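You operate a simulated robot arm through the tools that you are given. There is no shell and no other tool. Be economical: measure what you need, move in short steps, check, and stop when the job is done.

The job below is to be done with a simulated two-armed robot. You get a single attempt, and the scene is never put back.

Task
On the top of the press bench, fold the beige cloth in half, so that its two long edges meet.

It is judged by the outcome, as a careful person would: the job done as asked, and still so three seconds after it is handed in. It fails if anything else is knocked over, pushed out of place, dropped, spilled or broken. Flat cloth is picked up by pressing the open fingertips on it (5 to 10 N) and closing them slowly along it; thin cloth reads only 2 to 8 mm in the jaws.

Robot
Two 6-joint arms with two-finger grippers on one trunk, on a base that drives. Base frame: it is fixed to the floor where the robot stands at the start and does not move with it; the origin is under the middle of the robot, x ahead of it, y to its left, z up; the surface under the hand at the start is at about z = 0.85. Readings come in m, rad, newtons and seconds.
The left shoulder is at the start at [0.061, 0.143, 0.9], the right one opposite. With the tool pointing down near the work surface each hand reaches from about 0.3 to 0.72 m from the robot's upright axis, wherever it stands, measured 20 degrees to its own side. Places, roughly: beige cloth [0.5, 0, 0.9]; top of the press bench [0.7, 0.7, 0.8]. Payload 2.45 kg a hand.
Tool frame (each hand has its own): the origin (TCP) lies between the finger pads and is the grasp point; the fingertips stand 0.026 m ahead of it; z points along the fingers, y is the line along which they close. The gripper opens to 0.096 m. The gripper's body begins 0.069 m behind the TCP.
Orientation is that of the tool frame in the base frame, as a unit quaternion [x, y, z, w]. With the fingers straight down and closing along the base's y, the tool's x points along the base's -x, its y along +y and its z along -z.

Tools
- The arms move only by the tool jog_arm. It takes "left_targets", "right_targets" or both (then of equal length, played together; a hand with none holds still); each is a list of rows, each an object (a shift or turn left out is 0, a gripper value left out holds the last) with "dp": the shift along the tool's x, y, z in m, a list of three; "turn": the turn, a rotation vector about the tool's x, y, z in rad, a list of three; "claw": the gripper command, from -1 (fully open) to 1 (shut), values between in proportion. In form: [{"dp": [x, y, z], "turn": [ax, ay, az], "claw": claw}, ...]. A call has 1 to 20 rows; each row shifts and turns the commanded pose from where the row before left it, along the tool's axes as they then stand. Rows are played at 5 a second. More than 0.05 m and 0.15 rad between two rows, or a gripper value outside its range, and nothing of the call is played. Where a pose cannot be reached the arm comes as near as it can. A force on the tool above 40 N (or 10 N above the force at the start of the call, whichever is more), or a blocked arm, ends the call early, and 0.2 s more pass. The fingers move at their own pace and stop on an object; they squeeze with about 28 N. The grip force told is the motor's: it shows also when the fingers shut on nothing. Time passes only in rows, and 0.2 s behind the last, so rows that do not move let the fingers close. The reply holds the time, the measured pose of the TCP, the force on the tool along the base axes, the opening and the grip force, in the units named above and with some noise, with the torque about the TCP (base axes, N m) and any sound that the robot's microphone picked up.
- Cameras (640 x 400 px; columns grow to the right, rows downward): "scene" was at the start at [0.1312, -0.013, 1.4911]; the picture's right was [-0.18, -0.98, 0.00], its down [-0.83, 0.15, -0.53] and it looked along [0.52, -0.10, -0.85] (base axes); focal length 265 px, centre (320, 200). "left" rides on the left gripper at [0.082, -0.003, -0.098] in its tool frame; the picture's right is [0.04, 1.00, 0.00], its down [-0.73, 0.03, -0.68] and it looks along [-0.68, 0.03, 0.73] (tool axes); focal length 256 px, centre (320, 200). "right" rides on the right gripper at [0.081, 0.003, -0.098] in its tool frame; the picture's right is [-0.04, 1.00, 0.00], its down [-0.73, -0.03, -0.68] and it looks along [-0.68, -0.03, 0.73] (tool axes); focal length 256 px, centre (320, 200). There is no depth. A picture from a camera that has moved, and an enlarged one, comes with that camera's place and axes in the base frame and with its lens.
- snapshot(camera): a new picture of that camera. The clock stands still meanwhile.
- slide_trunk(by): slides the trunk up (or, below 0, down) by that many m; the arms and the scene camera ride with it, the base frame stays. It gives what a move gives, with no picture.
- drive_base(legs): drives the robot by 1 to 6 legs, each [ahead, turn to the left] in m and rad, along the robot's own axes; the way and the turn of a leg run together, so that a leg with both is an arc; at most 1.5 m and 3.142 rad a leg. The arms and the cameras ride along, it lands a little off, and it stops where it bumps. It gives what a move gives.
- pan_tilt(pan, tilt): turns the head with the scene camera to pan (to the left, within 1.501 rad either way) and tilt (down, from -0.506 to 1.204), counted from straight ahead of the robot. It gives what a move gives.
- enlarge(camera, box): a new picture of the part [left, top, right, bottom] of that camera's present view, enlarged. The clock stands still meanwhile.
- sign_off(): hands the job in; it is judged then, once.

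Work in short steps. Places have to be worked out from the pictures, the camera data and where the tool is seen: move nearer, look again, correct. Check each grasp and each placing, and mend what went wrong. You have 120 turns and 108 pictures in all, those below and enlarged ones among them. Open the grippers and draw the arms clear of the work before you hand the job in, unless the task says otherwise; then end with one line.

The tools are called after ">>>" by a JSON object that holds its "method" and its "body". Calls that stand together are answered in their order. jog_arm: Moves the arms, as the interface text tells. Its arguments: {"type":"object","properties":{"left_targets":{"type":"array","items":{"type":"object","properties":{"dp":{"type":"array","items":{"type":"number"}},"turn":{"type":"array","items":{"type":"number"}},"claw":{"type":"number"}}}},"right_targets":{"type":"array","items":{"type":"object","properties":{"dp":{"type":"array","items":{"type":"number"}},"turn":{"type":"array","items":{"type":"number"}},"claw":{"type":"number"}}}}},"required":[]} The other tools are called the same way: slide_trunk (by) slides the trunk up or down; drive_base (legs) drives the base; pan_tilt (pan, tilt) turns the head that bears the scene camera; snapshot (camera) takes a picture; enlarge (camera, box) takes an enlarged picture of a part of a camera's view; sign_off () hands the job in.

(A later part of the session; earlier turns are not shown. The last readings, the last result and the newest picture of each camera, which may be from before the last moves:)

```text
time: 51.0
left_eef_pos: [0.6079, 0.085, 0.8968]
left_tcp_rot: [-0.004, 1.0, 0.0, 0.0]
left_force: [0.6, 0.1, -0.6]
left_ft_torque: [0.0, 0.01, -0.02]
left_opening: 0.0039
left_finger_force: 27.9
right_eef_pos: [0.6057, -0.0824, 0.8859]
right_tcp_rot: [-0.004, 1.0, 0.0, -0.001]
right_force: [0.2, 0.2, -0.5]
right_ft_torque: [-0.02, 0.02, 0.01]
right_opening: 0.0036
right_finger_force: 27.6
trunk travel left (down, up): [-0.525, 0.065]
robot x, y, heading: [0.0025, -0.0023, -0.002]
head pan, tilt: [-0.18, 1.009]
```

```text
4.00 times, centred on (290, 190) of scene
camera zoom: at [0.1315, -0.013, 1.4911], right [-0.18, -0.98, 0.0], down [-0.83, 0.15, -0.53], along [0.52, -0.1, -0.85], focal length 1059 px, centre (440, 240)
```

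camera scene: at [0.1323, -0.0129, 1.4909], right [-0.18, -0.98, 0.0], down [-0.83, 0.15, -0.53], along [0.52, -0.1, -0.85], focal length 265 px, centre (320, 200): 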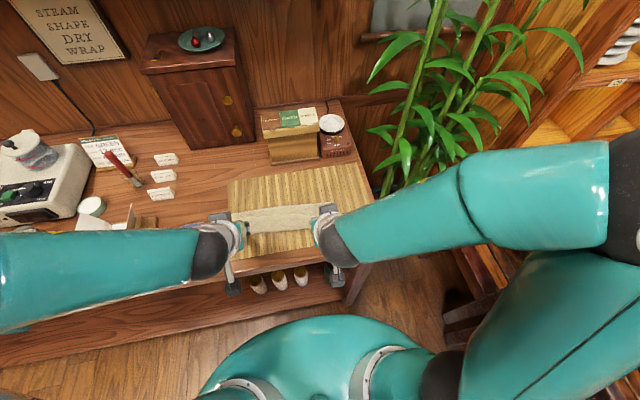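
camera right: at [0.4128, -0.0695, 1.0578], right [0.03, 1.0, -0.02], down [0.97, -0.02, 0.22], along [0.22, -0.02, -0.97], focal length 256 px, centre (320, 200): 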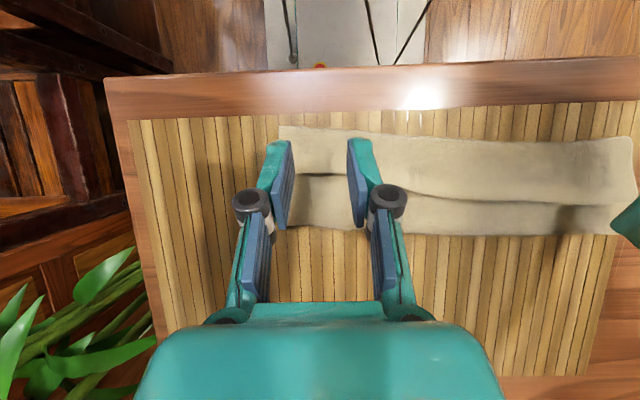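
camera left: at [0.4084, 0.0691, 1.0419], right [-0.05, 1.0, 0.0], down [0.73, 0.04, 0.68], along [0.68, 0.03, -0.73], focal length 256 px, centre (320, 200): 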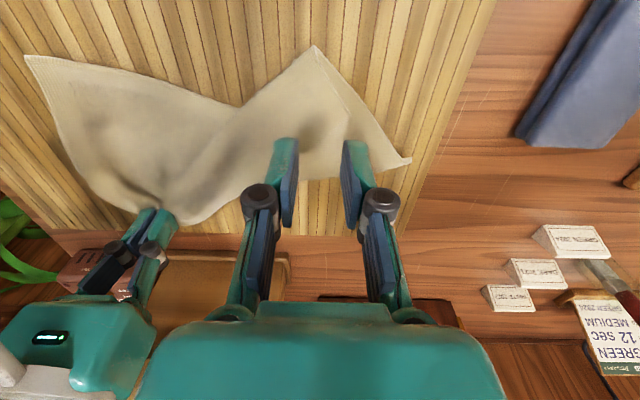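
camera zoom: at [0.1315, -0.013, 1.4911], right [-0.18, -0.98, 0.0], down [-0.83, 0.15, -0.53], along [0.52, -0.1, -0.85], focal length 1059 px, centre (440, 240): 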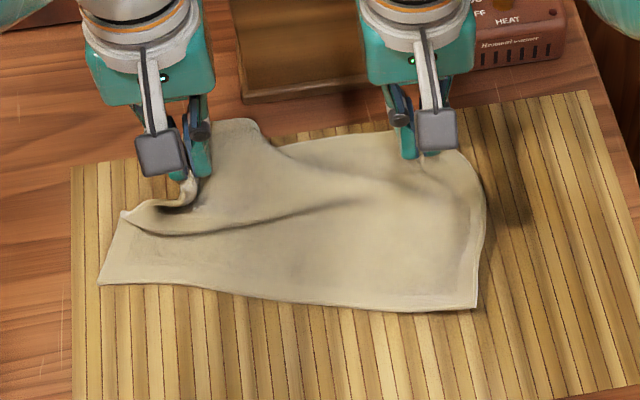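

The cloth is nearly re-opened but rumpled on the left. With both hands on the far edge I lift it clear, spreading slightly, so that it hangs straight.

>>> {"method": "jog_arm", "body": {"left_targets": [{"dp": [0.01, 0.003, -0.034]}, {"dp": [0.012, 0.003, -0.034]}, {"dp": [0.015, 0.003, -0.034]}, {"dp": [0.015, 0.002, -0.034]}, {"dp": [0.015, 0.002, -0.034]}, {}, {}], "right_targets": [{"dp": [0.01, 0, -0.036]}, {"dp": [0.012, 0, -0.036]}, {"dp": [0.015, 0, -0.036]}, {"dp": [0.015, 0, -0.036]}, {"dp": [0.015, 0, -0.036]}, {}, {}]}}

>>> {"method": "snapshot", "body": {"camera": "scene"}}

```text
time: 52.6
left_eef_pos: [0.5376, 0.0964, 1.0698]
left_tcp_rot: [-0.004, 1.0, 0.0, 0.0]
left_force: [0.2, 0.1, 0.0]
left_ft_torque: [0.01, 0.01, -0.01]
left_opening: 0.004
left_finger_force: 27.4
right_eef_pos: [0.5377, -0.0823, 1.0663]
right_tcp_rot: [-0.005, 1.0, 0.0, 0.001]
right_force: [0.0, 0.4, -0.9]
right_ft_torque: [-0.04, 0.01, 0.0]
right_opening: 0.0037
right_finger_force: 28.0
trunk travel left (down, up): [-0.525, 0.065]
robot x, y, heading: [-0.0023, -0.0011, -0.0]
head pan, tilt: [-0.18, 1.009]
```

```text
44 pictures are left
camera scene: at [0.1304, -0.013, 1.4912], right [-0.18, -0.98, 0.0], down [-0.83, 0.15, -0.53], along [0.52, -0.1, -0.85], focal length 265 px, centre (320, 200)
```

scene: 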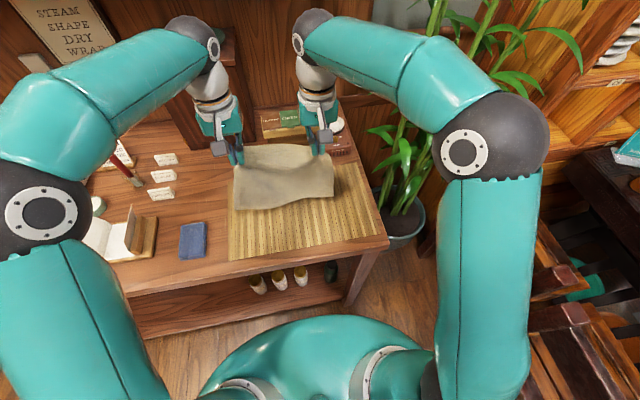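

It hangs cleanly. I carry it back toward the robot, spread slightly, and lay it out flat in an arc toward the far side.

>>> {"method": "jog_arm", "body": {"left_targets": [{"dp": [0.03, 0.003, -0.01]}, {"dp": [0.03, 0.003, 0]}, {"dp": [0.03, 0.002, 0]}, {}, {"dp": [0, 0, 0.012]}, {}, {"dp": [-0.034, 0, 0.003]}, {"dp": [-0.031, 0, 0.009]}, {"dp": [-0.03, 0, 0.015]}, {"dp": [-0.028, 0, 0.021]}, {"dp": [-0.021, 0, 0.024]}, {"dp": [-0.018, 0, 0.029]}, {"dp": [-0.012, 0, 0.032]}, {"dp": [-0.005, 0, 0.031]}, {}, {}], "right_targets": [{"dp": [0.03, -0.003, -0.01]}, {"dp": [0.03, -0.003, 0]}, {"dp": [0.03, -0.002, 0]}, {}, {"dp": [0, 0, 0.012]}, {}, {"dp": [-0.034, 0, 0.003]}, {"dp": [-0.031, 0, 0.009]}, {"dp": [-0.03, 0, 0.015]}, {"dp": [-0.028, 0, 0.021]}, {"dp": [-0.021, 0, 0.024]}, {"dp": [-0.018, 0, 0.029]}, {"dp": [-0.012, 0, 0.032]}, {"dp": [-0.005, 0, 0.031]}, {}, {}]}}

>>> {"method": "enlarge", "body": {"camera": "scene", "box": [210, 140, 370, 240]}}

```text
time: 55.6
left_eef_pos: [0.6242, 0.1053, 0.9113]
left_tcp_rot: [-0.004, 1.0, 0.0, 0.0]
left_force: [-0.9, -1.1, -0.5]
left_ft_torque: [-0.06, -0.02, 0.01]
left_opening: 0.0038
left_finger_force: 28.4
right_eef_pos: [0.6285, -0.0875, 0.9219]
right_tcp_rot: [-0.005, 1.0, 0.004, 0.013]
right_force: [-18.2, -1.4, 17.7]
right_ft_torque: [0.08, -2.19, -0.02]
right_opening: 0.0038
right_finger_force: 27.9
trunk travel left (down, up): [-0.525, 0.065]
robot x, y, heading: [-0.0015, -0.0007, -0.001]
head pan, tilt: [-0.18, 1.009]
stopped in row 15 (right hand): the force on the tool passed its limit at 46 N (the readings are from after the stop); the commanded pose is now the measured one
```

```text
4.00 times, centred on (290, 190) of scene
camera zoom: at [0.1266, -0.0133, 1.4919], right [-0.18, -0.98, 0.0], down [-0.83, 0.15, -0.54], along [0.53, -0.09, -0.84], focal length 1059 px, centre (440, 240)
```

zoom: 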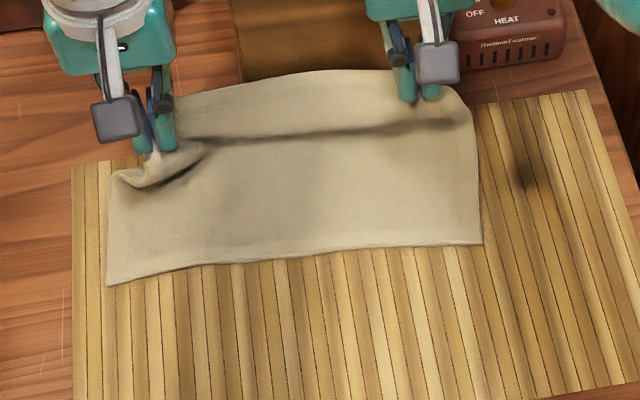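

The right hand pushed against something behind it (probably the tea box, at x≈0.63). I back both hands off 2 cm at once and check the box.

>>> {"method": "jog_arm", "body": {"left_targets": [{"dp": [0.01, 0, 0]}, {"dp": [0.01, 0, 0]}, {}], "right_targets": [{"dp": [0.012, 0, 0]}, {"dp": [0.012, 0, 0]}, {}]}}

>>> {"method": "snapshot", "body": {"camera": "scene"}}

>>> {"method": "snapshot", "body": {"camera": "right"}}

```text
time: 56.4
left_eef_pos: [0.6089, 0.1061, 0.9075]
left_tcp_rot: [-0.005, 1.0, 0.0, -0.001]
left_force: [0.7, -0.3, 0.4]
left_ft_torque: [0.0, -0.04, 0.02]
left_opening: 0.0036
left_finger_force: 27.9
right_eef_pos: [0.6057, -0.0868, 0.9143]
right_tcp_rot: [-0.004, 1.0, 0.002, 0.009]
right_force: [1.0, -0.7, 0.7]
right_ft_torque: [0.03, 0.01, 0.0]
right_opening: 0.0037
right_finger_force: 27.9
trunk travel left (down, up): [-0.525, 0.065]
robot x, y, heading: [0.003, 0.0009, 0.001]
head pan, tilt: [-0.18, 1.009]
```

```text
42 pictures are left
camera scene: at [0.1319, -0.0131, 1.4909], right [-0.18, -0.98, 0.0], down [-0.83, 0.15, -0.53], along [0.52, -0.1, -0.85], focal length 265 px, centre (320, 200)
```

scene: 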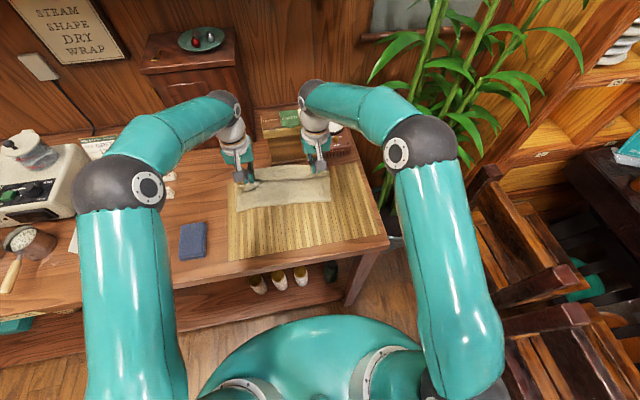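

```text
41 pictures are left
camera right: at [0.5219, -0.0842, 1.01], right [0.03, 1.0, 0.01], down [0.72, -0.03, 0.69], along [0.69, -0.02, -0.72], focal length 256 px, centre (320, 200)
```

right: 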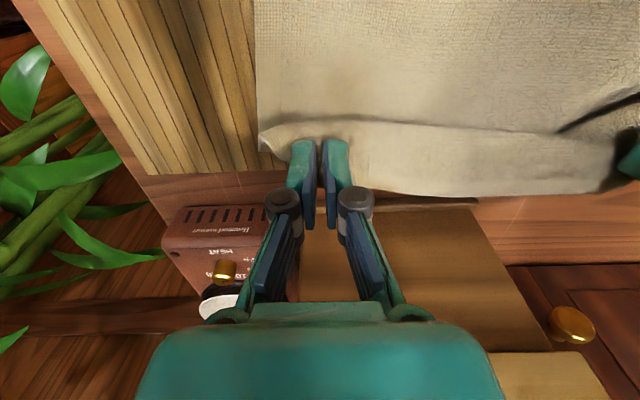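

The box and warmer seem unmoved. The cloth slid forward during laying (near edge at x≈0.525), so I lift it again, go further back, and lay it on a lower path so the near edge grips first.

>>> {"method": "jog_arm", "body": {"left_targets": [{"dp": [0.012, 0, -0.045]}, {"dp": [0.012, 0, -0.045]}, {"dp": [0.012, 0, -0.045]}, {"dp": [0.02, 0, -0.045]}, {"dp": [0.04, 0, 0]}, {"dp": [0.04, 0, 0]}, {"dp": [0.04, 0, 0]}, {"dp": [0.03, 0, 0]}, {}, {}], "right_targets": [{"dp": [0.012, 0, -0.045]}, {"dp": [0.012, 0, -0.045]}, {"dp": [0.012, 0, -0.045]}, {"dp": [0.02, 0, -0.04]}, {"dp": [0.04, 0, 0]}, {"dp": [0.04, 0, 0]}, {"dp": [0.04, 0, 0]}, {"dp": [0.03, 0, 0]}, {}, {}]}}

>>> {"method": "snapshot", "body": {"camera": "scene"}}

```text
time: 58.6
left_eef_pos: [0.4013, 0.1027, 1.0912]
left_tcp_rot: [-0.005, 1.0, -0.001, -0.001]
left_force: [-0.2, -0.3, -0.7]
left_ft_torque: [-0.01, -0.02, 0.0]
left_opening: 0.0036
left_finger_force: 28.0
right_eef_pos: [0.399, -0.0874, 1.0864]
right_tcp_rot: [-0.005, 1.0, 0.004, 0.01]
right_force: [1.0, 0.0, -1.2]
right_ft_torque: [0.02, -0.01, 0.0]
right_opening: 0.0037
right_finger_force: 28.6
trunk travel left (down, up): [-0.525, 0.065]
robot x, y, heading: [-0.0035, -0.0007, -0.0]
head pan, tilt: [-0.18, 1.009]
```

```text
40 pictures are left
camera scene: at [0.1301, -0.013, 1.4912], right [-0.18, -0.98, 0.0], down [-0.83, 0.15, -0.53], along [0.52, -0.1, -0.85], focal length 265 px, centre (320, 200)
```

scene: 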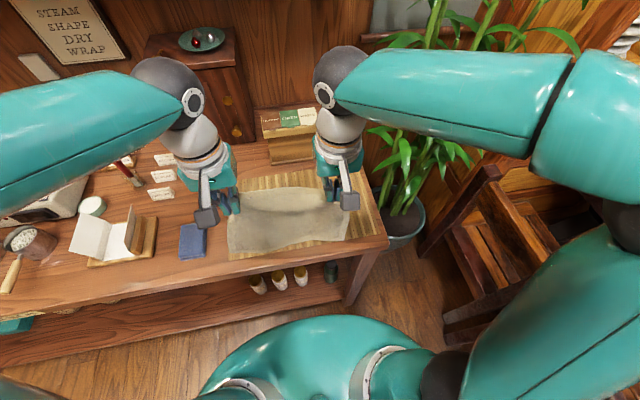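

Hanging straight with its lower edge at x≈0.40; the box is in place. Laying it out on the lower path.

>>> {"method": "jog_arm", "body": {"left_targets": [{"dp": [-0.005, 0.002, 0.035]}, {"dp": [-0.015, 0.002, 0.025]}, {"dp": [-0.025, 0.002, 0.02]}, {"dp": [-0.03, 0, 0.02]}, {"dp": [-0.03, 0, 0.02]}, {"dp": [-0.03, 0, 0.025]}, {"dp": [-0.025, 0, 0.025]}, {"dp": [-0.02, 0, 0.02]}, {"dp": [-0.012, 0, 0.012]}, {}], "right_targets": [{"dp": [-0.005, 0, 0.035]}, {"dp": [-0.015, 0, 0.025]}, {"dp": [-0.025, 0, 0.02]}, {"dp": [-0.03, 0, 0.02]}, {"dp": [-0.03, 0, 0.02]}, {"dp": [-0.03, 0, 0.025]}, {"dp": [-0.025, 0, 0.025]}, {"dp": [-0.02, 0, 0.02]}, {"dp": [-0.012, 0, 0.008]}, {}]}}

>>> {"method": "enlarge", "body": {"camera": "scene", "box": [210, 150, 370, 250]}}

```text
time: 60.8
left_eef_pos: [0.5915, 0.1125, 0.8855]
left_tcp_rot: [-0.005, 1.0, 0.0, 0.0]
left_force: [0.3, -6.8, -1.2]
left_ft_torque: [-0.16, 0.02, -0.1]
left_opening: 0.0042
left_finger_force: 28.1
right_eef_pos: [0.5915, -0.0896, 0.8938]
right_tcp_rot: [-0.004, 1.0, 0.002, 0.011]
right_force: [-0.6, 6.3, -1.0]
right_ft_torque: [0.19, 0.0, 0.07]
right_opening: 0.0038
right_finger_force: 27.8
trunk travel left (down, up): [-0.525, 0.065]
robot x, y, heading: [0.0048, -0.0011, -0.002]
head pan, tilt: [-0.18, 1.009]
```

```text
4.00 times, centred on (290, 200) of scene
camera zoom: at [0.1312, -0.013, 1.4911], right [-0.18, -0.98, 0.0], down [-0.83, 0.15, -0.53], along [0.52, -0.1, -0.85], focal length 1059 px, centre (440, 200)
```

zoom: 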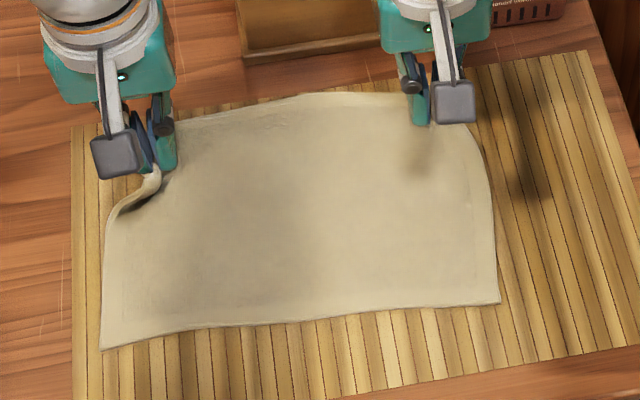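

Laid flat again, with near corners at (0.448, 0.148) and (0.435, -0.111). I lower the last few mm, release, and tilt the hands back for shallow edge pinches.

>>> {"method": "jog_arm", "body": {"left_targets": [{"dp": [0, -0.002, 0.004]}, {"dp": [0, 0, 0], "claw": 0.7}, {"claw": 0.45}, {"dp": [0, 0, 0]}, {"dp": [0, 0, -0.02]}, {"dp": [0, 0.008, -0.03]}, {"dp": [0, 0.008, 0], "claw": 0.375, "turn": [0, 0.13, 0]}, {"turn": [0, 0.13, 0]}, {"turn": [0, 0.13, 0]}, {"turn": [0, 0.13, 0]}, {}], "right_targets": [{"dp": [0, 0.002, 0.01]}, {"dp": [0, 0, 0], "claw": 0.7}, {"claw": 0.45}, {"dp": [0, 0, 0]}, {"dp": [0, 0, -0.02]}, {"dp": [0, 0, -0.03]}, {"claw": 0.375, "turn": [0, 0.13, 0]}, {"turn": [0, 0.13, 0]}, {"turn": [0, 0.13, 0]}, {"turn": [0, 0.13, 0]}, {}]}}

>>> {"method": "snapshot", "body": {"camera": "left"}}

>>> {"method": "snapshot", "body": {"camera": "right"}}

>>> {"method": "enlarge", "body": {"camera": "scene", "box": [210, 150, 370, 250]}}

```text
time: 63.2
left_eef_pos: [0.5652, 0.1251, 0.9288]
left_tcp_rot: [-0.004, 0.966, -0.001, -0.258]
left_force: [0.9, -0.4, -0.9]
left_ft_torque: [-0.01, -0.02, -0.01]
left_opening: 0.0297
left_finger_force: 0.2
left hand out of reach, approached as far as the arm can: row 10
right_eef_pos: [0.564, -0.0868, 0.9161]
right_tcp_rot: [-0.005, 0.969, 0.0, -0.248]
right_force: [0.5, 0.1, -0.4]
right_ft_torque: [-0.02, 0.02, -0.02]
right_opening: 0.0302
right_finger_force: 0.0
right hand out of reach, approached as far as the arm can: row 9, 10
trunk travel left (down, up): [-0.525, 0.065]
robot x, y, heading: [-0.0002, -0.0007, -0.001]
head pan, tilt: [-0.18, 1.009]
```

```text
38 pictures are left
camera left: at [0.5438, 0.1229, 1.0556], right [-0.04, 1.0, 0.02], down [0.97, 0.04, 0.22], along [0.22, 0.03, -0.97], focal length 256 px, centre (320, 200)
```

left: 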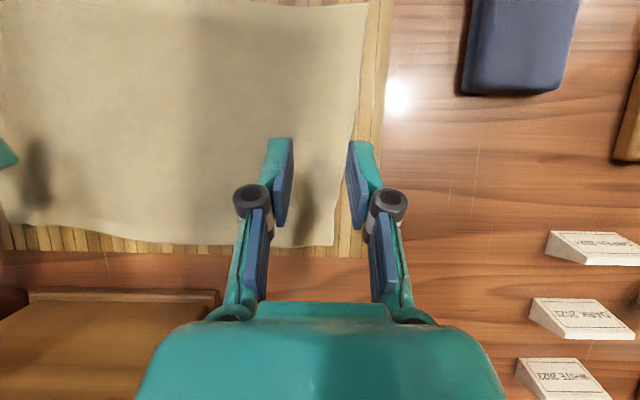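

```text
37 pictures are left
camera right: at [0.5389, -0.0838, 1.0416], right [0.03, 1.0, -0.01], down [0.97, -0.02, 0.24], along [0.24, -0.02, -0.97], focal length 256 px, centre (320, 200)
```

right: 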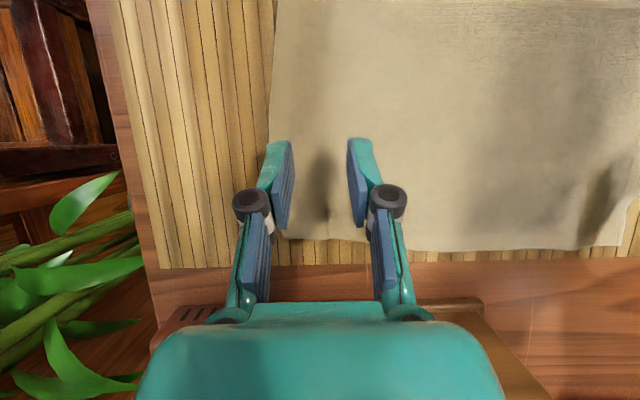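

```text
4.00 times, centred on (290, 200) of scene
camera zoom: at [0.1317, -0.0131, 1.491], right [-0.18, -0.98, 0.0], down [-0.83, 0.15, -0.53], along [0.52, -0.1, -0.85], focal length 1059 px, centre (440, 200)
```

zoom: 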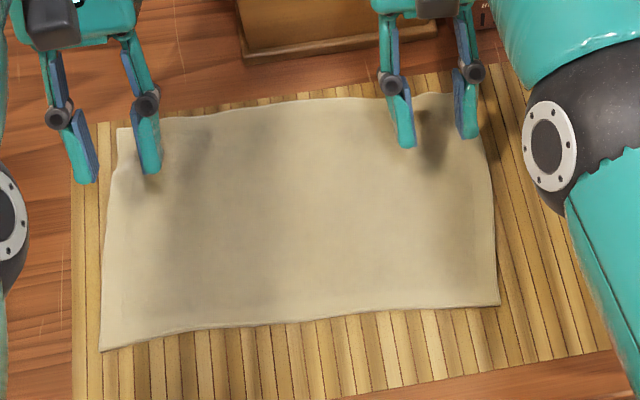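

The cloth is flat again with far corners at (0.628, 0.142) and (0.615, -0.120). Tilting back is out of reach here, so instead I tilt the fingers forward about 20°: only the near-side finger corner will touch, for a shallow pinch at the edge.

>>> {"method": "jog_arm", "body": {"left_targets": [{"turn": [0, -0.13, 0]}, {"turn": [0, -0.13, 0]}, {"turn": [0, -0.13, 0]}, {"turn": [0, -0.13, 0]}, {"turn": [0, -0.12, 0]}, {"turn": [0, -0.12, 0]}, {"turn": [0, -0.11, 0]}, {}], "right_targets": [{"turn": [0, -0.13, 0]}, {"turn": [0, -0.13, 0]}, {"turn": [0, -0.13, 0]}, {"turn": [0, -0.13, 0]}, {"turn": [0, -0.12, 0]}, {"turn": [0, -0.12, 0]}, {"turn": [0, -0.11, 0]}, {}]}}

```text
time: 65.0
left_eef_pos: [0.5668, 0.1269, 0.9289]
left_tcp_rot: [-0.004, 0.985, 0.0, 0.173]
left_force: [0.8, 0.6, -0.1]
left_ft_torque: [-0.01, -0.01, 0.02]
left_opening: 0.03
left_finger_force: 0.0
right_eef_pos: [0.5649, -0.0857, 0.9167]
right_tcp_rot: [-0.004, 0.983, 0.003, 0.186]
right_force: [-0.2, 0.1, -0.4]
right_ft_torque: [-0.01, -0.01, -0.02]
right_opening: 0.03
right_finger_force: 0.1
trunk travel left (down, up): [-0.525, 0.065]
robot x, y, heading: [0.0007, 0.0018, -0.003]
head pan, tilt: [-0.18, 1.009]
```

>>> {"method": "jog_arm", "body": {"left_targets": [{"dp": [-0.0155, -0.0037, 0.0159]}, {"dp": [-0.0155, -0.0037, 0.0159]}, {"dp": [-0.0155, -0.0037, 0.0159]}, {}], "right_targets": [{"dp": [-0.0147, -0.0025, 0.0116]}, {"dp": [-0.0147, -0.0025, 0.0116]}, {"dp": [-0.0147, -0.0025, 0.0116]}, {}]}}

>>> {"method": "enlarge", "body": {"camera": "left", "box": [200, 70, 440, 220]}}

>>> {"method": "enlarge", "body": {"camera": "right", "box": [200, 70, 440, 220]}}

```text
time: 66.0
left_eef_pos: [0.6269, 0.1157, 0.9001]
left_tcp_rot: [-0.004, 0.985, 0.001, 0.174]
left_force: [-1.0, 0.2, 0.0]
left_ft_torque: [0.0, -0.04, -0.02]
left_opening: 0.0298
left_finger_force: 0.1
right_eef_pos: [0.6174, -0.0937, 0.8999]
right_tcp_rot: [-0.004, 0.983, 0.004, 0.184]
right_force: [-0.3, 0.1, -0.3]
right_ft_torque: [-0.02, 0.01, -0.01]
right_opening: 0.03
right_finger_force: 0.1
trunk travel left (down, up): [-0.525, 0.065]
robot x, y, heading: [-0.0011, 0.0015, 0.003]
head pan, tilt: [-0.18, 1.009]
```

```text
2.67 times, centred on (320, 145) of left
camera zoom: at [0.5175, 0.1121, 0.9655], right [-0.05, 1.0, -0.01], down [0.46, 0.03, 0.89], along [0.89, 0.04, -0.46], focal length 683 px, centre (320, 347)
```

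zoom: 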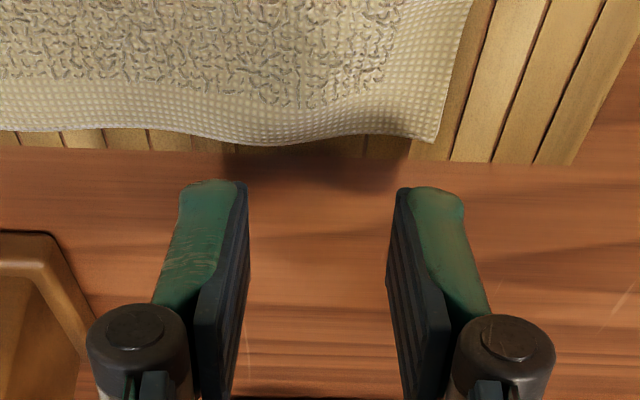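

```text
2.67 times, centred on (320, 145) of right
camera zoom: at [0.5047, -0.0916, 0.9618], right [0.03, 1.0, 0.02], down [0.44, -0.03, 0.9], along [0.9, -0.02, -0.44], focal length 683 px, centre (320, 347)
```

zoom: 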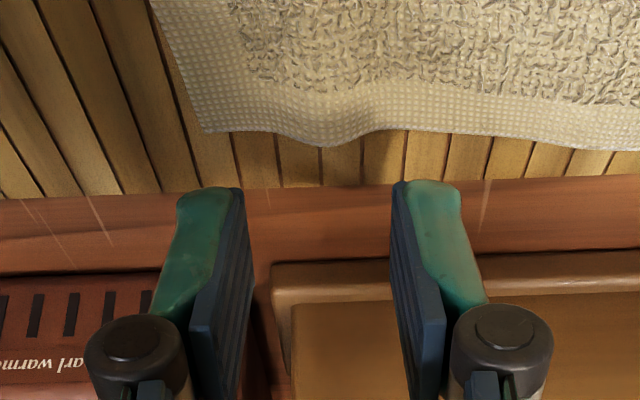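

Alignment: contact line about 6 mm inside the left edge; the right needs 3 mm more. Lowering toward contact.

>>> {"method": "jog_arm", "body": {"left_targets": [{"dp": [0.002, 0, 0.0057]}, {"dp": [0.002, 0, 0.0056]}, {}], "right_targets": [{"dp": [0.0035, 0, 0.0052]}, {"dp": [0.0035, 0, 0.0052]}, {}]}}

```text
time: 66.8
left_eef_pos: [0.6266, 0.1168, 0.8888]
left_tcp_rot: [-0.005, 0.985, 0.001, 0.173]
left_force: [-0.8, 0.0, 0.2]
left_ft_torque: [-0.02, 0.01, -0.01]
left_opening: 0.0302
left_finger_force: 0.1
right_eef_pos: [0.6157, -0.0939, 0.8873]
right_tcp_rot: [-0.005, 0.983, 0.004, 0.183]
right_force: [0.1, -0.5, 1.1]
right_ft_torque: [-0.02, -0.08, 0.02]
right_opening: 0.0299
right_finger_force: 0.1
trunk travel left (down, up): [-0.525, 0.065]
robot x, y, heading: [0.0032, -0.0015, -0.0]
head pan, tilt: [-0.18, 1.009]
```

>>> {"method": "jog_arm", "body": {"left_targets": [{"dp": [0.0007, 0, 0.0019]}, {"dp": [0.0007, 0, 0.0019]}, {"dp": [0.0004, 0, 0.001]}, {}], "right_targets": [{"dp": [0.0007, 0, 0.0019]}, {"dp": [0.0005, 0, 0.0014]}, {}, {}]}}

```text
time: 67.8
left_eef_pos: [0.6262, 0.1151, 0.8833]
left_tcp_rot: [-0.004, 0.985, 0.001, 0.174]
left_force: [0.4, 0.5, 0.4]
left_ft_torque: [-0.02, -0.03, -0.01]
left_opening: 0.0298
left_finger_force: 0.0
right_eef_pos: [0.6153, -0.0936, 0.8835]
right_tcp_rot: [-0.004, 0.983, 0.003, 0.183]
right_force: [0.1, 0.3, 0.7]
right_ft_torque: [-0.02, 0.0, 0.02]
right_opening: 0.03
right_finger_force: 0.0
trunk travel left (down, up): [-0.525, 0.065]
robot x, y, heading: [0.0008, 0.0, 0.002]
head pan, tilt: [-0.18, 1.009]
```

>>> {"method": "jog_arm", "body": {"left_targets": [{"dp": [0.0005, 0, 0.0014]}, {"dp": [0.0005, 0, 0.0014]}, {}], "right_targets": [{"dp": [0.0005, 0, 0.0014]}, {"dp": [0.0005, 0, 0.0014]}, {}]}}

```text
time: 68.6
left_eef_pos: [0.6268, 0.1163, 0.8807]
left_tcp_rot: [-0.004, 0.985, 0.0, 0.175]
left_force: [-0.6, 0.0, 4.6]
left_ft_torque: [-0.03, -0.01, -0.02]
left_opening: 0.0302
left_finger_force: 0.0
right_eef_pos: [0.6152, -0.0937, 0.8823]
right_tcp_rot: [-0.004, 0.983, 0.003, 0.185]
right_force: [-0.4, 0.1, 1.6]
right_ft_torque: [-0.01, 0.05, -0.01]
right_opening: 0.0298
right_finger_force: 0.0
trunk travel left (down, up): [-0.525, 0.065]
robot x, y, heading: [0.0016, -0.0017, 0.003]
head pan, tilt: [-0.18, 1.009]
```

>>> {"method": "jog_arm", "body": {"left_targets": [{"dp": [0.0004, 0, 0.001]}, {}, {}], "right_targets": [{"dp": [0.0004, 0, 0.001]}, {"dp": [0.0004, 0, 0.001]}, {}]}}

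```text
time: 69.4
left_eef_pos: [0.6263, 0.1154, 0.8815]
left_tcp_rot: [-0.004, 0.984, 0.0, 0.176]
left_force: [2.3, 0.5, 7.7]
left_ft_torque: [-0.04, -0.05, 0.02]
left_opening: 0.03
left_finger_force: 0.2
right_eef_pos: [0.6154, -0.0929, 0.8807]
right_tcp_rot: [-0.004, 0.983, 0.003, 0.186]
right_force: [1.4, -1.3, 11.8]
right_ft_torque: [-0.15, -0.01, 0.02]
right_opening: 0.0306
right_finger_force: 0.4
trunk travel left (down, up): [-0.525, 0.065]
robot x, y, heading: [0.002, -0.0006, -0.004]
head pan, tilt: [-0.18, 1.009]
```

Left 7.7 N, right 11.8 N. Closing slowly, nudging the left down a hair.

>>> {"method": "jog_arm", "body": {"left_targets": [{"dp": [0.0002, 0, 0.0006], "claw": 0.42}, {"claw": 0.47}, {"claw": 0.52}, {"claw": 0.57}, {"claw": 0.62}, {"claw": 0.67}, {"claw": 0.72}, {"claw": 0.77}, {"claw": 0.82}, {"claw": 0.87}, {"claw": 0.92}, {"claw": 1.0}, {}, {}], "right_targets": [{"claw": 0.42}, {"claw": 0.47}, {"claw": 0.52}, {"claw": 0.57}, {"claw": 0.62}, {"claw": 0.67}, {"claw": 0.72}, {"claw": 0.77}, {"claw": 0.82}, {"claw": 0.87}, {"claw": 0.92}, {"claw": 1.0}, {}, {}]}}

>>> {"method": "enlarge", "body": {"camera": "left", "box": [200, 70, 440, 220]}}

>>> {"method": "enlarge", "body": {"camera": "right", "box": [200, 70, 440, 220]}}

```text
time: 72.4
left_eef_pos: [0.6247, 0.115, 0.8789]
left_tcp_rot: [-0.004, 0.985, 0.0, 0.175]
left_force: [-0.6, -11.2, 13.2]
left_ft_torque: [-0.34, 0.08, 0.01]
left_opening: 0.0041
left_finger_force: 28.0
right_eef_pos: [0.6132, -0.0931, 0.8804]
right_tcp_rot: [-0.004, 0.983, 0.004, 0.185]
right_force: [-0.3, 12.9, 13.0]
right_ft_torque: [0.34, 0.02, -0.03]
right_opening: 0.0037
right_finger_force: 28.2
trunk travel left (down, up): [-0.525, 0.065]
robot x, y, heading: [0.0037, 0.0026, 0.005]
head pan, tilt: [-0.18, 1.009]
```

```text
2.67 times, centred on (320, 145) of left
camera zoom: at [0.515, 0.1112, 0.9449], right [-0.05, 1.0, -0.01], down [0.45, 0.03, 0.89], along [0.89, 0.04, -0.46], focal length 683 px, centre (320, 347)
```

zoom: 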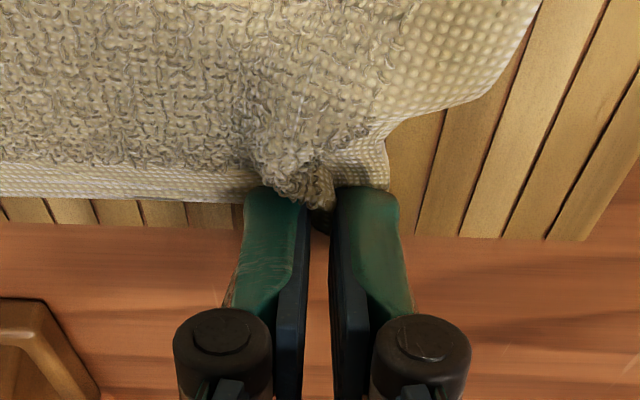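

```text
2.67 times, centred on (320, 145) of right
camera zoom: at [0.501, -0.0902, 0.9415], right [0.03, 1.0, 0.02], down [0.44, -0.03, 0.9], along [0.9, -0.02, -0.44], focal length 683 px, centre (320, 347)
```

zoom: 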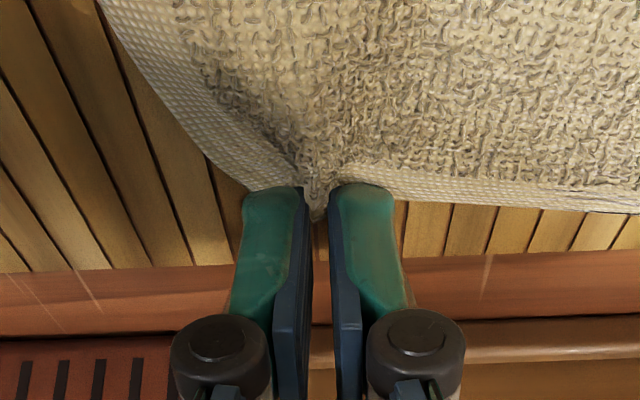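

Both corners are gripped shallowly (4.1 and 3.7 mm). First part of a lower arc with some inward slack.

>>> {"method": "jog_arm", "body": {"left_targets": [{"dp": [-0.0051, -0.003, -0.0141]}, {"dp": [-0.0004, -0.002, -0.0158]}, {"dp": [0.0093, 0.001, -0.0183]}, {"dp": [0.0128, 0.001, -0.0175]}, {"dp": [0.0161, 0.001, -0.0144], "turn": [0, -0.08, 0]}, {"dp": [0.0165, 0.001, -0.0119], "turn": [0, -0.08, 0]}, {"dp": [0.0175, 0.001, -0.0098], "turn": [0, -0.08, 0]}, {}], "right_targets": [{"dp": [-0.0051, 0.003, -0.0141]}, {"dp": [-0.0004, 0.002, -0.0158]}, {"dp": [0.0093, 0.001, -0.0183]}, {"dp": [0.0128, 0.001, -0.0175]}, {"dp": [0.0161, 0.001, -0.0144], "turn": [0, -0.08, 0]}, {"dp": [0.0165, 0.001, -0.0119], "turn": [0, -0.08, 0]}, {"dp": [0.0175, 0.001, -0.0098], "turn": [0, -0.08, 0]}, {}]}}

>>> {"method": "enlarge", "body": {"camera": "scene", "box": [210, 150, 370, 250]}}

>>> {"method": "snapshot", "body": {"camera": "left"}}

```text
time: 74.2
left_eef_pos: [0.5264, 0.1147, 0.9471]
left_tcp_rot: [-0.004, 0.957, 0.001, 0.29]
left_force: [-0.3, -4.8, -0.2]
left_ft_torque: [-0.08, 0.02, -0.01]
left_opening: 0.003
left_finger_force: 28.1
right_eef_pos: [0.5154, -0.0864, 0.9457]
right_tcp_rot: [-0.004, 0.954, 0.004, 0.3]
right_force: [0.4, 4.1, 0.5]
right_ft_torque: [0.14, -0.01, 0.02]
right_opening: 0.0028
right_finger_force: 27.9
trunk travel left (down, up): [-0.525, 0.065]
robot x, y, heading: [0.0008, -0.0002, -0.004]
head pan, tilt: [-0.18, 1.009]
```

```text
4.00 times, centred on (290, 200) of scene
camera zoom: at [0.1321, -0.013, 1.491], right [-0.18, -0.98, 0.0], down [-0.83, 0.15, -0.53], along [0.52, -0.1, -0.85], focal length 1059 px, centre (440, 200)
```

zoom: 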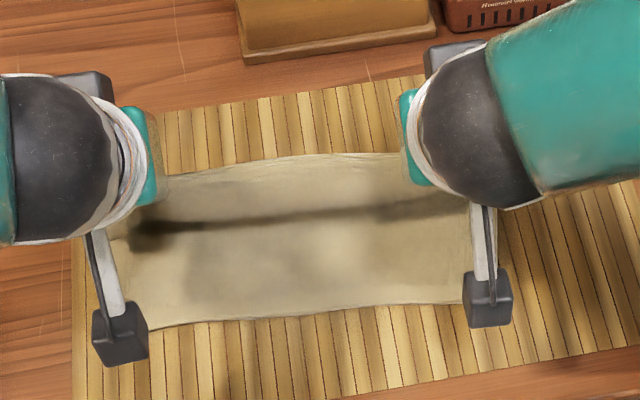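

```text
30 pictures are left
camera left: at [0.4041, 0.1104, 0.9843], right [-0.04, 1.0, -0.02], down [0.23, 0.03, 0.97], along [0.97, 0.04, -0.23], focal length 256 px, centre (320, 200)
```

left: 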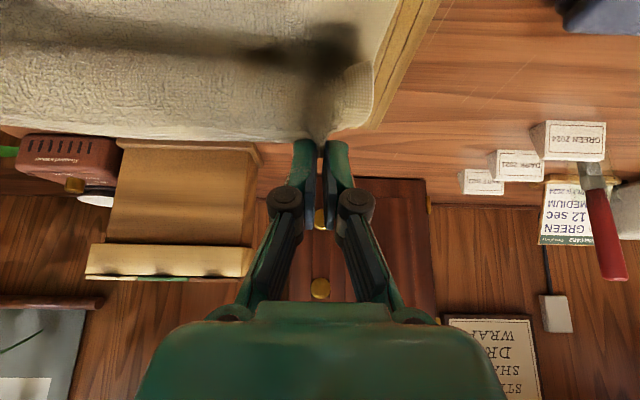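

Held right at the edge, with the cloth swinging over nicely. I continue the arc down toward the near edge, easing the sideways tension.

>>> {"method": "jog_arm", "body": {"left_targets": [{"dp": [0.0199, -0.002, -0.0061], "turn": [0, -0.08, 0]}, {"dp": [0.0219, 0, -0.0046], "turn": [0, -0.08, 0]}, {"dp": [0.0221, 0.001, -0.0028]}, {"dp": [0.0197, 0, 0.0007]}, {}], "right_targets": [{"dp": [0.0199, 0.003, -0.0061], "turn": [0, -0.08, 0]}, {"dp": [0.0219, 0.001, -0.0046], "turn": [0, -0.08, 0]}, {"dp": [0.0221, 0.001, -0.0028]}, {"dp": [0.0197, 0, 0.0007]}, {}]}}

>>> {"method": "enlarge", "body": {"camera": "scene", "box": [210, 160, 370, 260]}}

>>> {"method": "enlarge", "body": {"camera": "left", "box": [160, 20, 480, 220]}}

>>> {"method": "enlarge", "body": {"camera": "right", "box": [160, 20, 480, 220]}}

```text
time: 75.4
left_eef_pos: [0.4549, 0.1139, 0.9036]
left_tcp_rot: [-0.005, 0.931, 0.002, 0.366]
left_force: [-0.2, -1.3, 0.1]
left_ft_torque: [0.02, 0.01, -0.04]
left_opening: 0.0028
left_finger_force: 28.1
right_eef_pos: [0.4448, -0.082, 0.9018]
right_tcp_rot: [-0.003, 0.926, 0.004, 0.377]
right_force: [-0.7, 1.6, 0.2]
right_ft_torque: [0.01, -0.01, 0.03]
right_opening: 0.0028
right_finger_force: 27.7
trunk travel left (down, up): [-0.525, 0.065]
robot x, y, heading: [-0.0008, -0.002, -0.002]
head pan, tilt: [-0.18, 1.009]
```

```text
4.00 times, centred on (290, 210) of scene
camera zoom: at [0.1306, -0.013, 1.4912], right [-0.18, -0.98, 0.0], down [-0.83, 0.15, -0.53], along [0.52, -0.1, -0.85], focal length 1059 px, centre (440, 160)
```

zoom: 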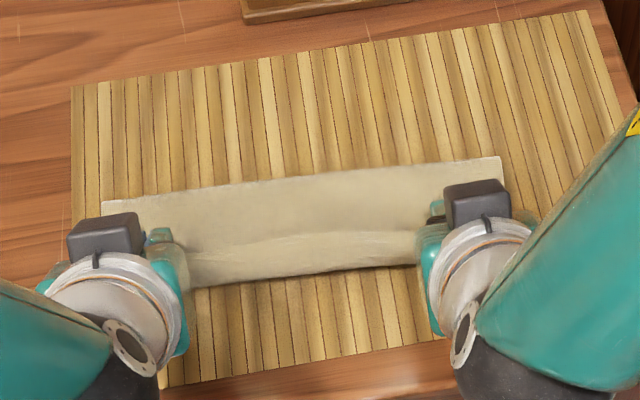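

```text
2.00 times, centred on (320, 120) of left
camera zoom: at [0.3287, 0.1095, 0.9219], right [-0.04, 1.0, -0.03], down [0.07, 0.03, 1.0], along [1.0, 0.04, -0.08], focal length 512 px, centre (320, 360)
```

zoom: 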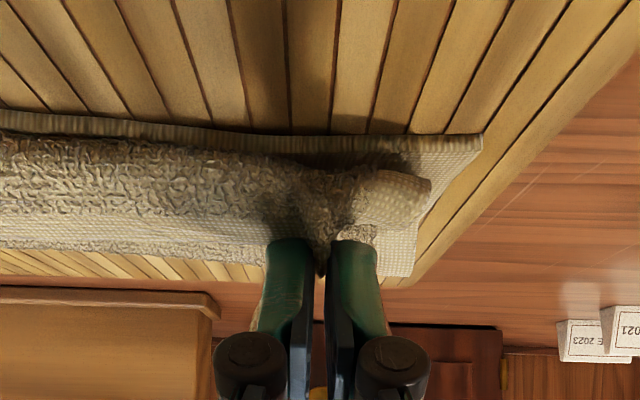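

```text
2.00 times, centred on (320, 120) of right
camera zoom: at [0.317, -0.0791, 0.9145], right [0.02, 1.0, 0.03], down [0.05, -0.03, 1.0], along [1.0, -0.02, -0.05], focal length 512 px, centre (320, 360)
```

zoom: 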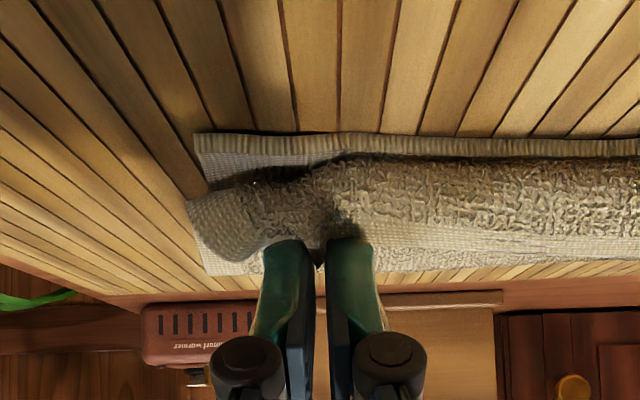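

The near edge lies just in front of the curl, but the held edge still rolls back on top. I pull the hands about 3.5 cm further toward the robot, low and tilted more, so that the roll opens; the overshoot I'll correct afterwards from the edge side.

>>> {"method": "jog_arm", "body": {"left_targets": [{"dp": [0.0107, 0, -0.0057], "turn": [0, -0.07, 0]}, {"dp": [0.0107, 0, -0.0062], "turn": [0, -0.07, 0]}, {"dp": [0.0107, 0, -0.007], "turn": [0, -0.06, 0]}, {}], "right_targets": [{"dp": [0.0107, 0, -0.0057], "turn": [0, -0.07, 0]}, {"dp": [0.0107, 0, -0.0062], "turn": [0, -0.07, 0]}, {"dp": [0.0107, 0, -0.007], "turn": [0, -0.06, 0]}, {}]}}

>>> {"method": "enlarge", "body": {"camera": "scene", "box": [210, 160, 370, 260]}}

>>> {"method": "enlarge", "body": {"camera": "left", "box": [160, 20, 480, 220]}}

```text
time: 76.4
left_eef_pos: [0.4645, 0.0921, 0.8923]
left_tcp_rot: [-0.004, 0.889, 0.003, 0.457]
left_force: [0.1, -0.7, 0.1]
left_ft_torque: [0.03, -0.03, 0.01]
left_opening: 0.0028
left_finger_force: 28.4
left hand out of reach, approached as far as the arm can: row 1, 2, 3
right_eef_pos: [0.4492, -0.0576, 0.8853]
right_tcp_rot: [-0.002, 0.885, 0.004, 0.466]
right_force: [0.3, -0.5, 1.1]
right_ft_torque: [-0.02, 0.0, 0.04]
right_opening: 0.0031
right_finger_force: 28.1
right hand out of reach, approached as far as the arm can: row 1, 2, 3
trunk travel left (down, up): [-0.525, 0.065]
robot x, y, heading: [-0.0005, -0.002, 0.001]
head pan, tilt: [-0.18, 1.009]
```

```text
4.00 times, centred on (290, 210) of scene
camera zoom: at [0.1307, -0.013, 1.4912], right [-0.18, -0.98, 0.0], down [-0.83, 0.15, -0.53], along [0.52, -0.1, -0.85], focal length 1059 px, centre (440, 160)
```

zoom: 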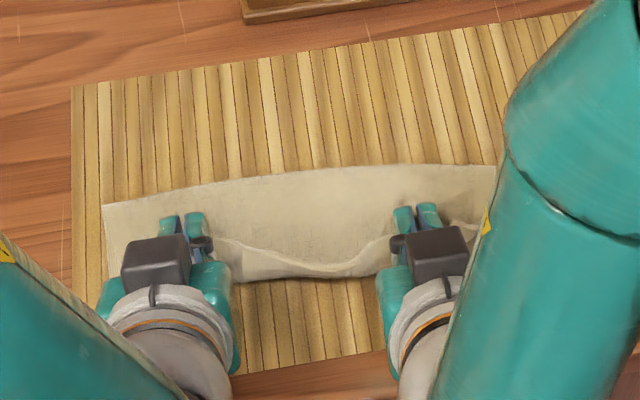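

```text
2.00 times, centred on (320, 120) of left
camera zoom: at [0.3387, 0.0887, 0.8837], right [-0.03, 1.0, -0.03], down [-0.13, 0.03, 0.99], along [0.99, 0.04, 0.12], focal length 512 px, centre (320, 360)
```

zoom: 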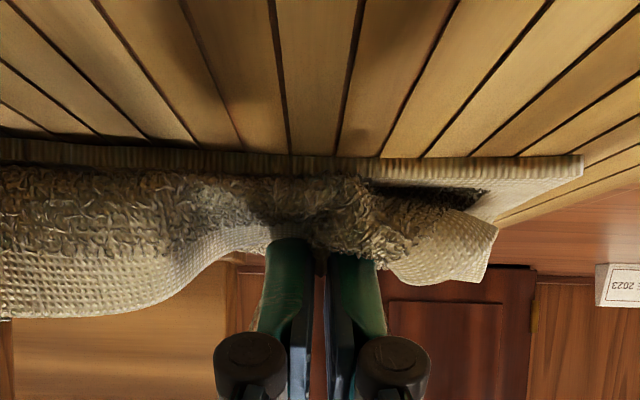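

That tilt is out of reach this close, so the hands drifted inward. I undo those rows, then reduce tilt before pulling back.

>>> {"method": "jog_arm", "body": {"left_targets": [{"turn": [0, 0.06, 0]}, {"dp": [-0.0107, 0, 0.007]}, {"turn": [0, 0.07, 0]}, {"dp": [-0.0107, 0, 0.0062]}, {"turn": [0, 0.07, 0]}, {"dp": [-0.0107, 0, 0.0057]}, {"turn": [0, 0.1, 0]}, {"turn": [0, 0.1, 0]}, {}], "right_targets": [{"turn": [0, 0.06, 0]}, {"dp": [-0.0107, 0, 0.007]}, {"turn": [0, 0.07, 0]}, {"dp": [-0.0107, 0, 0.0062]}, {"turn": [0, 0.07, 0]}, {"dp": [-0.0107, 0, 0.0057]}, {"turn": [0, 0.1, 0]}, {"turn": [0, 0.1, 0]}, {}]}}

```text
time: 78.4
left_eef_pos: [0.5014, 0.0931, 0.9029]
left_tcp_rot: [-0.004, 0.963, 0.001, 0.27]
left_force: [0.0, -0.2, -0.3]
left_ft_torque: [0.06, 0.0, -0.01]
left_opening: 0.0028
left_finger_force: 27.8
right_eef_pos: [0.4835, -0.0569, 0.8974]
right_tcp_rot: [-0.003, 0.96, 0.004, 0.281]
right_force: [0.0, 0.0, 0.2]
right_ft_torque: [-0.03, 0.02, 0.0]
right_opening: 0.0028
right_finger_force: 27.9
trunk travel left (down, up): [-0.525, 0.065]
robot x, y, heading: [0.0008, -0.0025, 0.0]
head pan, tilt: [-0.18, 1.009]
```

Pose is now reachable with the hands too far in. I spread them again and pull the edge back past the near edge at this gentler tilt.

>>> {"method": "jog_arm", "body": {"left_targets": [{"dp": [0.0023, 0.008, -0.0249]}, {"dp": [0.0187, 0.008, -0.0174]}, {"dp": [0.0265, 0.007, -0.0046]}, {"dp": [0.0199, 0, 0.0113]}, {}], "right_targets": [{"dp": [0.0023, -0.008, -0.0249]}, {"dp": [0.0187, -0.008, -0.0174]}, {"dp": [0.0255, -0.007, -0.004]}, {"dp": [0.0189, 0, 0.0113]}, {}]}}

>>> {"method": "enlarge", "body": {"camera": "scene", "box": [210, 160, 370, 260]}}

>>> {"method": "enlarge", "body": {"camera": "left", "box": [160, 20, 480, 220]}}

```text
time: 79.6
left_eef_pos: [0.4248, 0.1174, 0.8955]
left_tcp_rot: [-0.005, 0.963, 0.001, 0.271]
left_force: [-0.7, -3.5, 0.0]
left_ft_torque: [-0.07, 0.01, -0.01]
left_opening: 0.0028
left_finger_force: 28.2
right_eef_pos: [0.4097, -0.0799, 0.8917]
right_tcp_rot: [-0.004, 0.959, 0.003, 0.282]
right_force: [-0.2, 3.8, 0.8]
right_ft_torque: [0.09, -0.02, 0.01]
right_opening: 0.0029
right_finger_force: 28.6
trunk travel left (down, up): [-0.525, 0.065]
robot x, y, heading: [-0.0019, 0.0021, 0.003]
head pan, tilt: [-0.18, 1.009]
```

```text
4.00 times, centred on (290, 210) of scene
camera zoom: at [0.1299, -0.013, 1.4913], right [-0.18, -0.98, 0.0], down [-0.83, 0.15, -0.53], along [0.53, -0.1, -0.85], focal length 1059 px, centre (440, 160)
```

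zoom: 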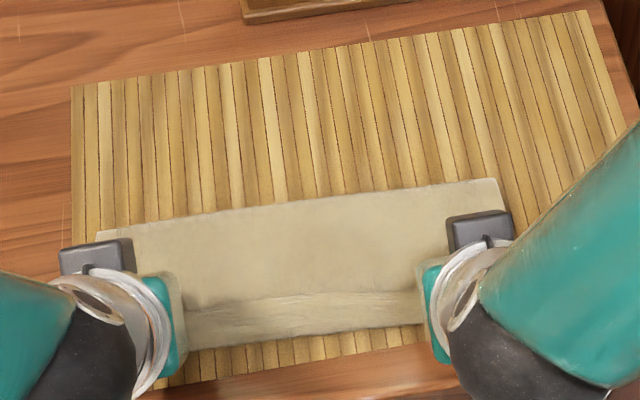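

```text
2.00 times, centred on (320, 120) of left
camera zoom: at [0.3045, 0.1141, 0.9371], right [-0.04, 1.0, -0.02], down [0.27, 0.03, 0.96], along [0.96, 0.04, -0.27], focal length 512 px, centre (320, 360)
```

zoom: 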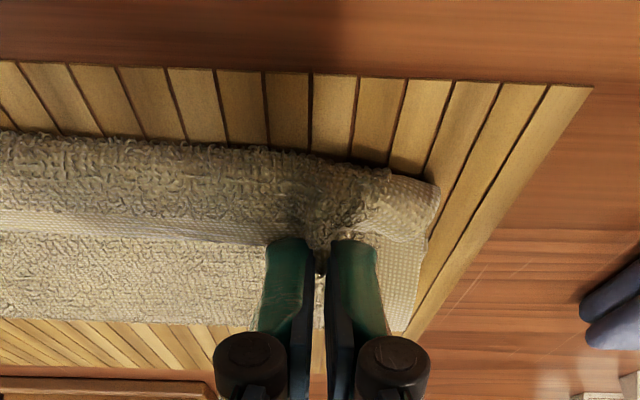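

Now I loosen the grip only slightly while drawing away toward the robot, so the edge is dragged outward and unrolls as it slips free.

>>> {"method": "jog_arm", "body": {"left_targets": [{"dp": [0.0064, 0, -0.0086], "claw": 0.93}, {"dp": [0.0064, 0, -0.0086], "claw": 0.9}, {"dp": [0.0064, 0, -0.0086], "claw": 0.87}, {"dp": [0.006, 0, -0.012], "claw": 0.84}, {"dp": [0.006, 0, -0.02], "claw": 0.8}, {"dp": [0, 0, -0.03], "claw": 0.6}, {}, {}], "right_targets": [{"dp": [0.0064, 0, -0.0086], "claw": 0.93}, {"dp": [0.0064, 0, -0.0086], "claw": 0.9}, {"dp": [0.0064, 0, -0.0086], "claw": 0.87}, {"dp": [0.006, 0, -0.012], "claw": 0.84}, {"dp": [0.006, 0, -0.02], "claw": 0.8}, {"dp": [0, 0, -0.03], "claw": 0.6}, {}, {}]}}

>>> {"method": "enlarge", "body": {"camera": "left", "box": [0, 0, 400, 250]}}

```text
time: 81.4
left_eef_pos: [0.3814, 0.1034, 0.9632]
left_tcp_rot: [-0.004, 0.963, 0.002, 0.271]
left_force: [-0.7, -0.7, 0.1]
left_ft_torque: [-0.04, -0.02, -0.02]
left_opening: 0.0193
left_finger_force: 0.1
left hand out of reach, approached as far as the arm can: row 3, 4, 5, 6
right_eef_pos: [0.3673, -0.0614, 0.9555]
right_tcp_rot: [-0.003, 0.96, 0.002, 0.281]
right_force: [-0.1, -0.2, 0.4]
right_ft_torque: [0.01, 0.0, 0.02]
right_opening: 0.019
right_finger_force: 0.1
right hand out of reach, approached as far as the arm can: row 2, 3, 4, 5, 6
trunk travel left (down, up): [-0.525, 0.065]
robot x, y, heading: [-0.0004, 0.0001, 0.002]
head pan, tilt: [-0.18, 1.009]
```

```text
1.60 times, centred on (200, 125) of left
camera zoom: at [0.2617, 0.0993, 1.0061], right [-0.04, 1.0, -0.02], down [0.27, 0.03, 0.96], along [0.96, 0.04, -0.27], focal length 410 px, centre (512, 320)
```

zoom: 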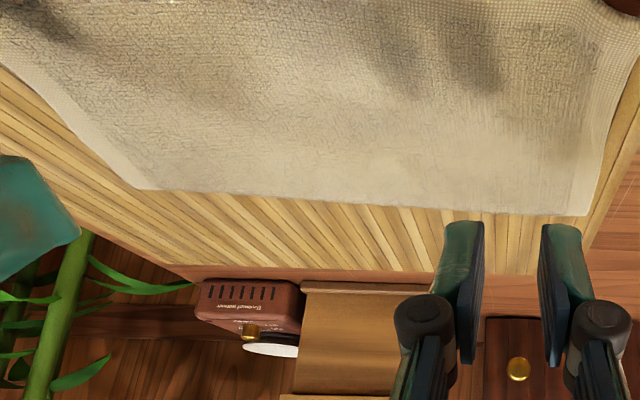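

>>> {"method": "enlarge", "body": {"camera": "scene", "box": [190, 150, 382, 270]}}

```text
3.33 times, centred on (286, 210) of scene
camera zoom: at [0.1297, -0.013, 1.4913], right [-0.18, -0.98, 0.0], down [-0.83, 0.15, -0.53], along [0.53, -0.1, -0.85], focal length 883 px, centre (433, 167)
```

zoom: 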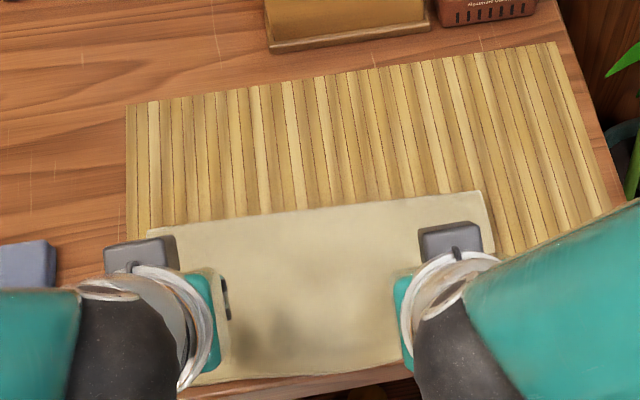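

The edge unrolled completely: the top layer now runs from the fold (x≈0.51) to about the table's front edge, edge facing the robot. I raise and part the hands to see the layers.

>>> {"method": "jog_arm", "body": {"left_targets": [{"dp": [0, 0.02, -0.03], "turn": [0, 0.11, 0]}, {"dp": [0, 0.03, -0.03], "turn": [0, 0.11, 0]}, {"dp": [-0.01, 0.03, 0], "turn": [0, 0.11, 0]}, {"dp": [-0.01, 0.03, 0], "turn": [0, 0.11, 0]}, {"dp": [0, 0.02, 0], "turn": [0, 0.11, 0]}, {}], "right_targets": [{"dp": [0, -0.02, -0.03], "turn": [0, 0.115, 0]}, {"dp": [0, -0.03, -0.03], "turn": [0, 0.115, 0]}, {"dp": [-0.01, -0.03, 0], "turn": [0, 0.115, 0]}, {"dp": [-0.01, -0.03, 0], "turn": [0, 0.115, 0]}, {"dp": [0, -0.02, 0], "turn": [0, 0.11, 0]}, {}]}}

>>> {"method": "enlarge", "body": {"camera": "scene", "box": [190, 170, 382, 290]}}

```text
time: 82.8
left_eef_pos: [0.3695, 0.2339, 1.0256]
left_tcp_rot: [-0.004, 1.0, 0.0, -0.001]
left_force: [-1.1, -1.0, 0.9]
left_ft_torque: [-0.02, -0.01, -0.03]
left_opening: 0.0194
left_finger_force: 0.1
right_eef_pos: [0.3603, -0.1909, 1.0145]
right_tcp_rot: [-0.004, 1.0, 0.003, 0.0]
right_force: [0.6, -1.7, 0.0]
right_ft_torque: [0.01, 0.02, 0.0]
right_opening: 0.0193
right_finger_force: 0.1
trunk travel left (down, up): [-0.525, 0.065]
robot x, y, heading: [-0.0018, -0.001, 0.001]
head pan, tilt: [-0.18, 1.009]
```

```text
3.33 times, centred on (286, 230) of scene
camera zoom: at [0.1298, -0.0131, 1.4913], right [-0.18, -0.98, 0.0], down [-0.83, 0.15, -0.53], along [0.53, -0.1, -0.85], focal length 883 px, centre (433, 100)
```

zoom: 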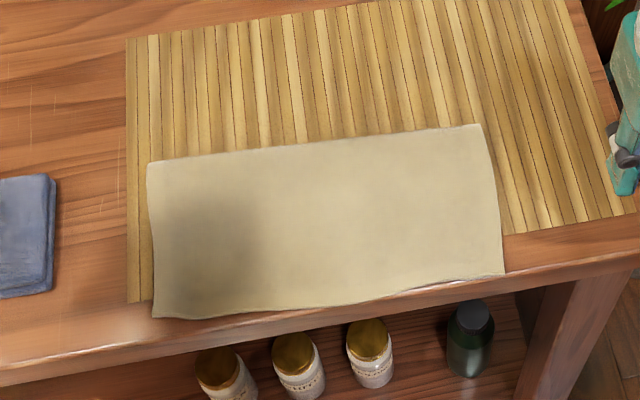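

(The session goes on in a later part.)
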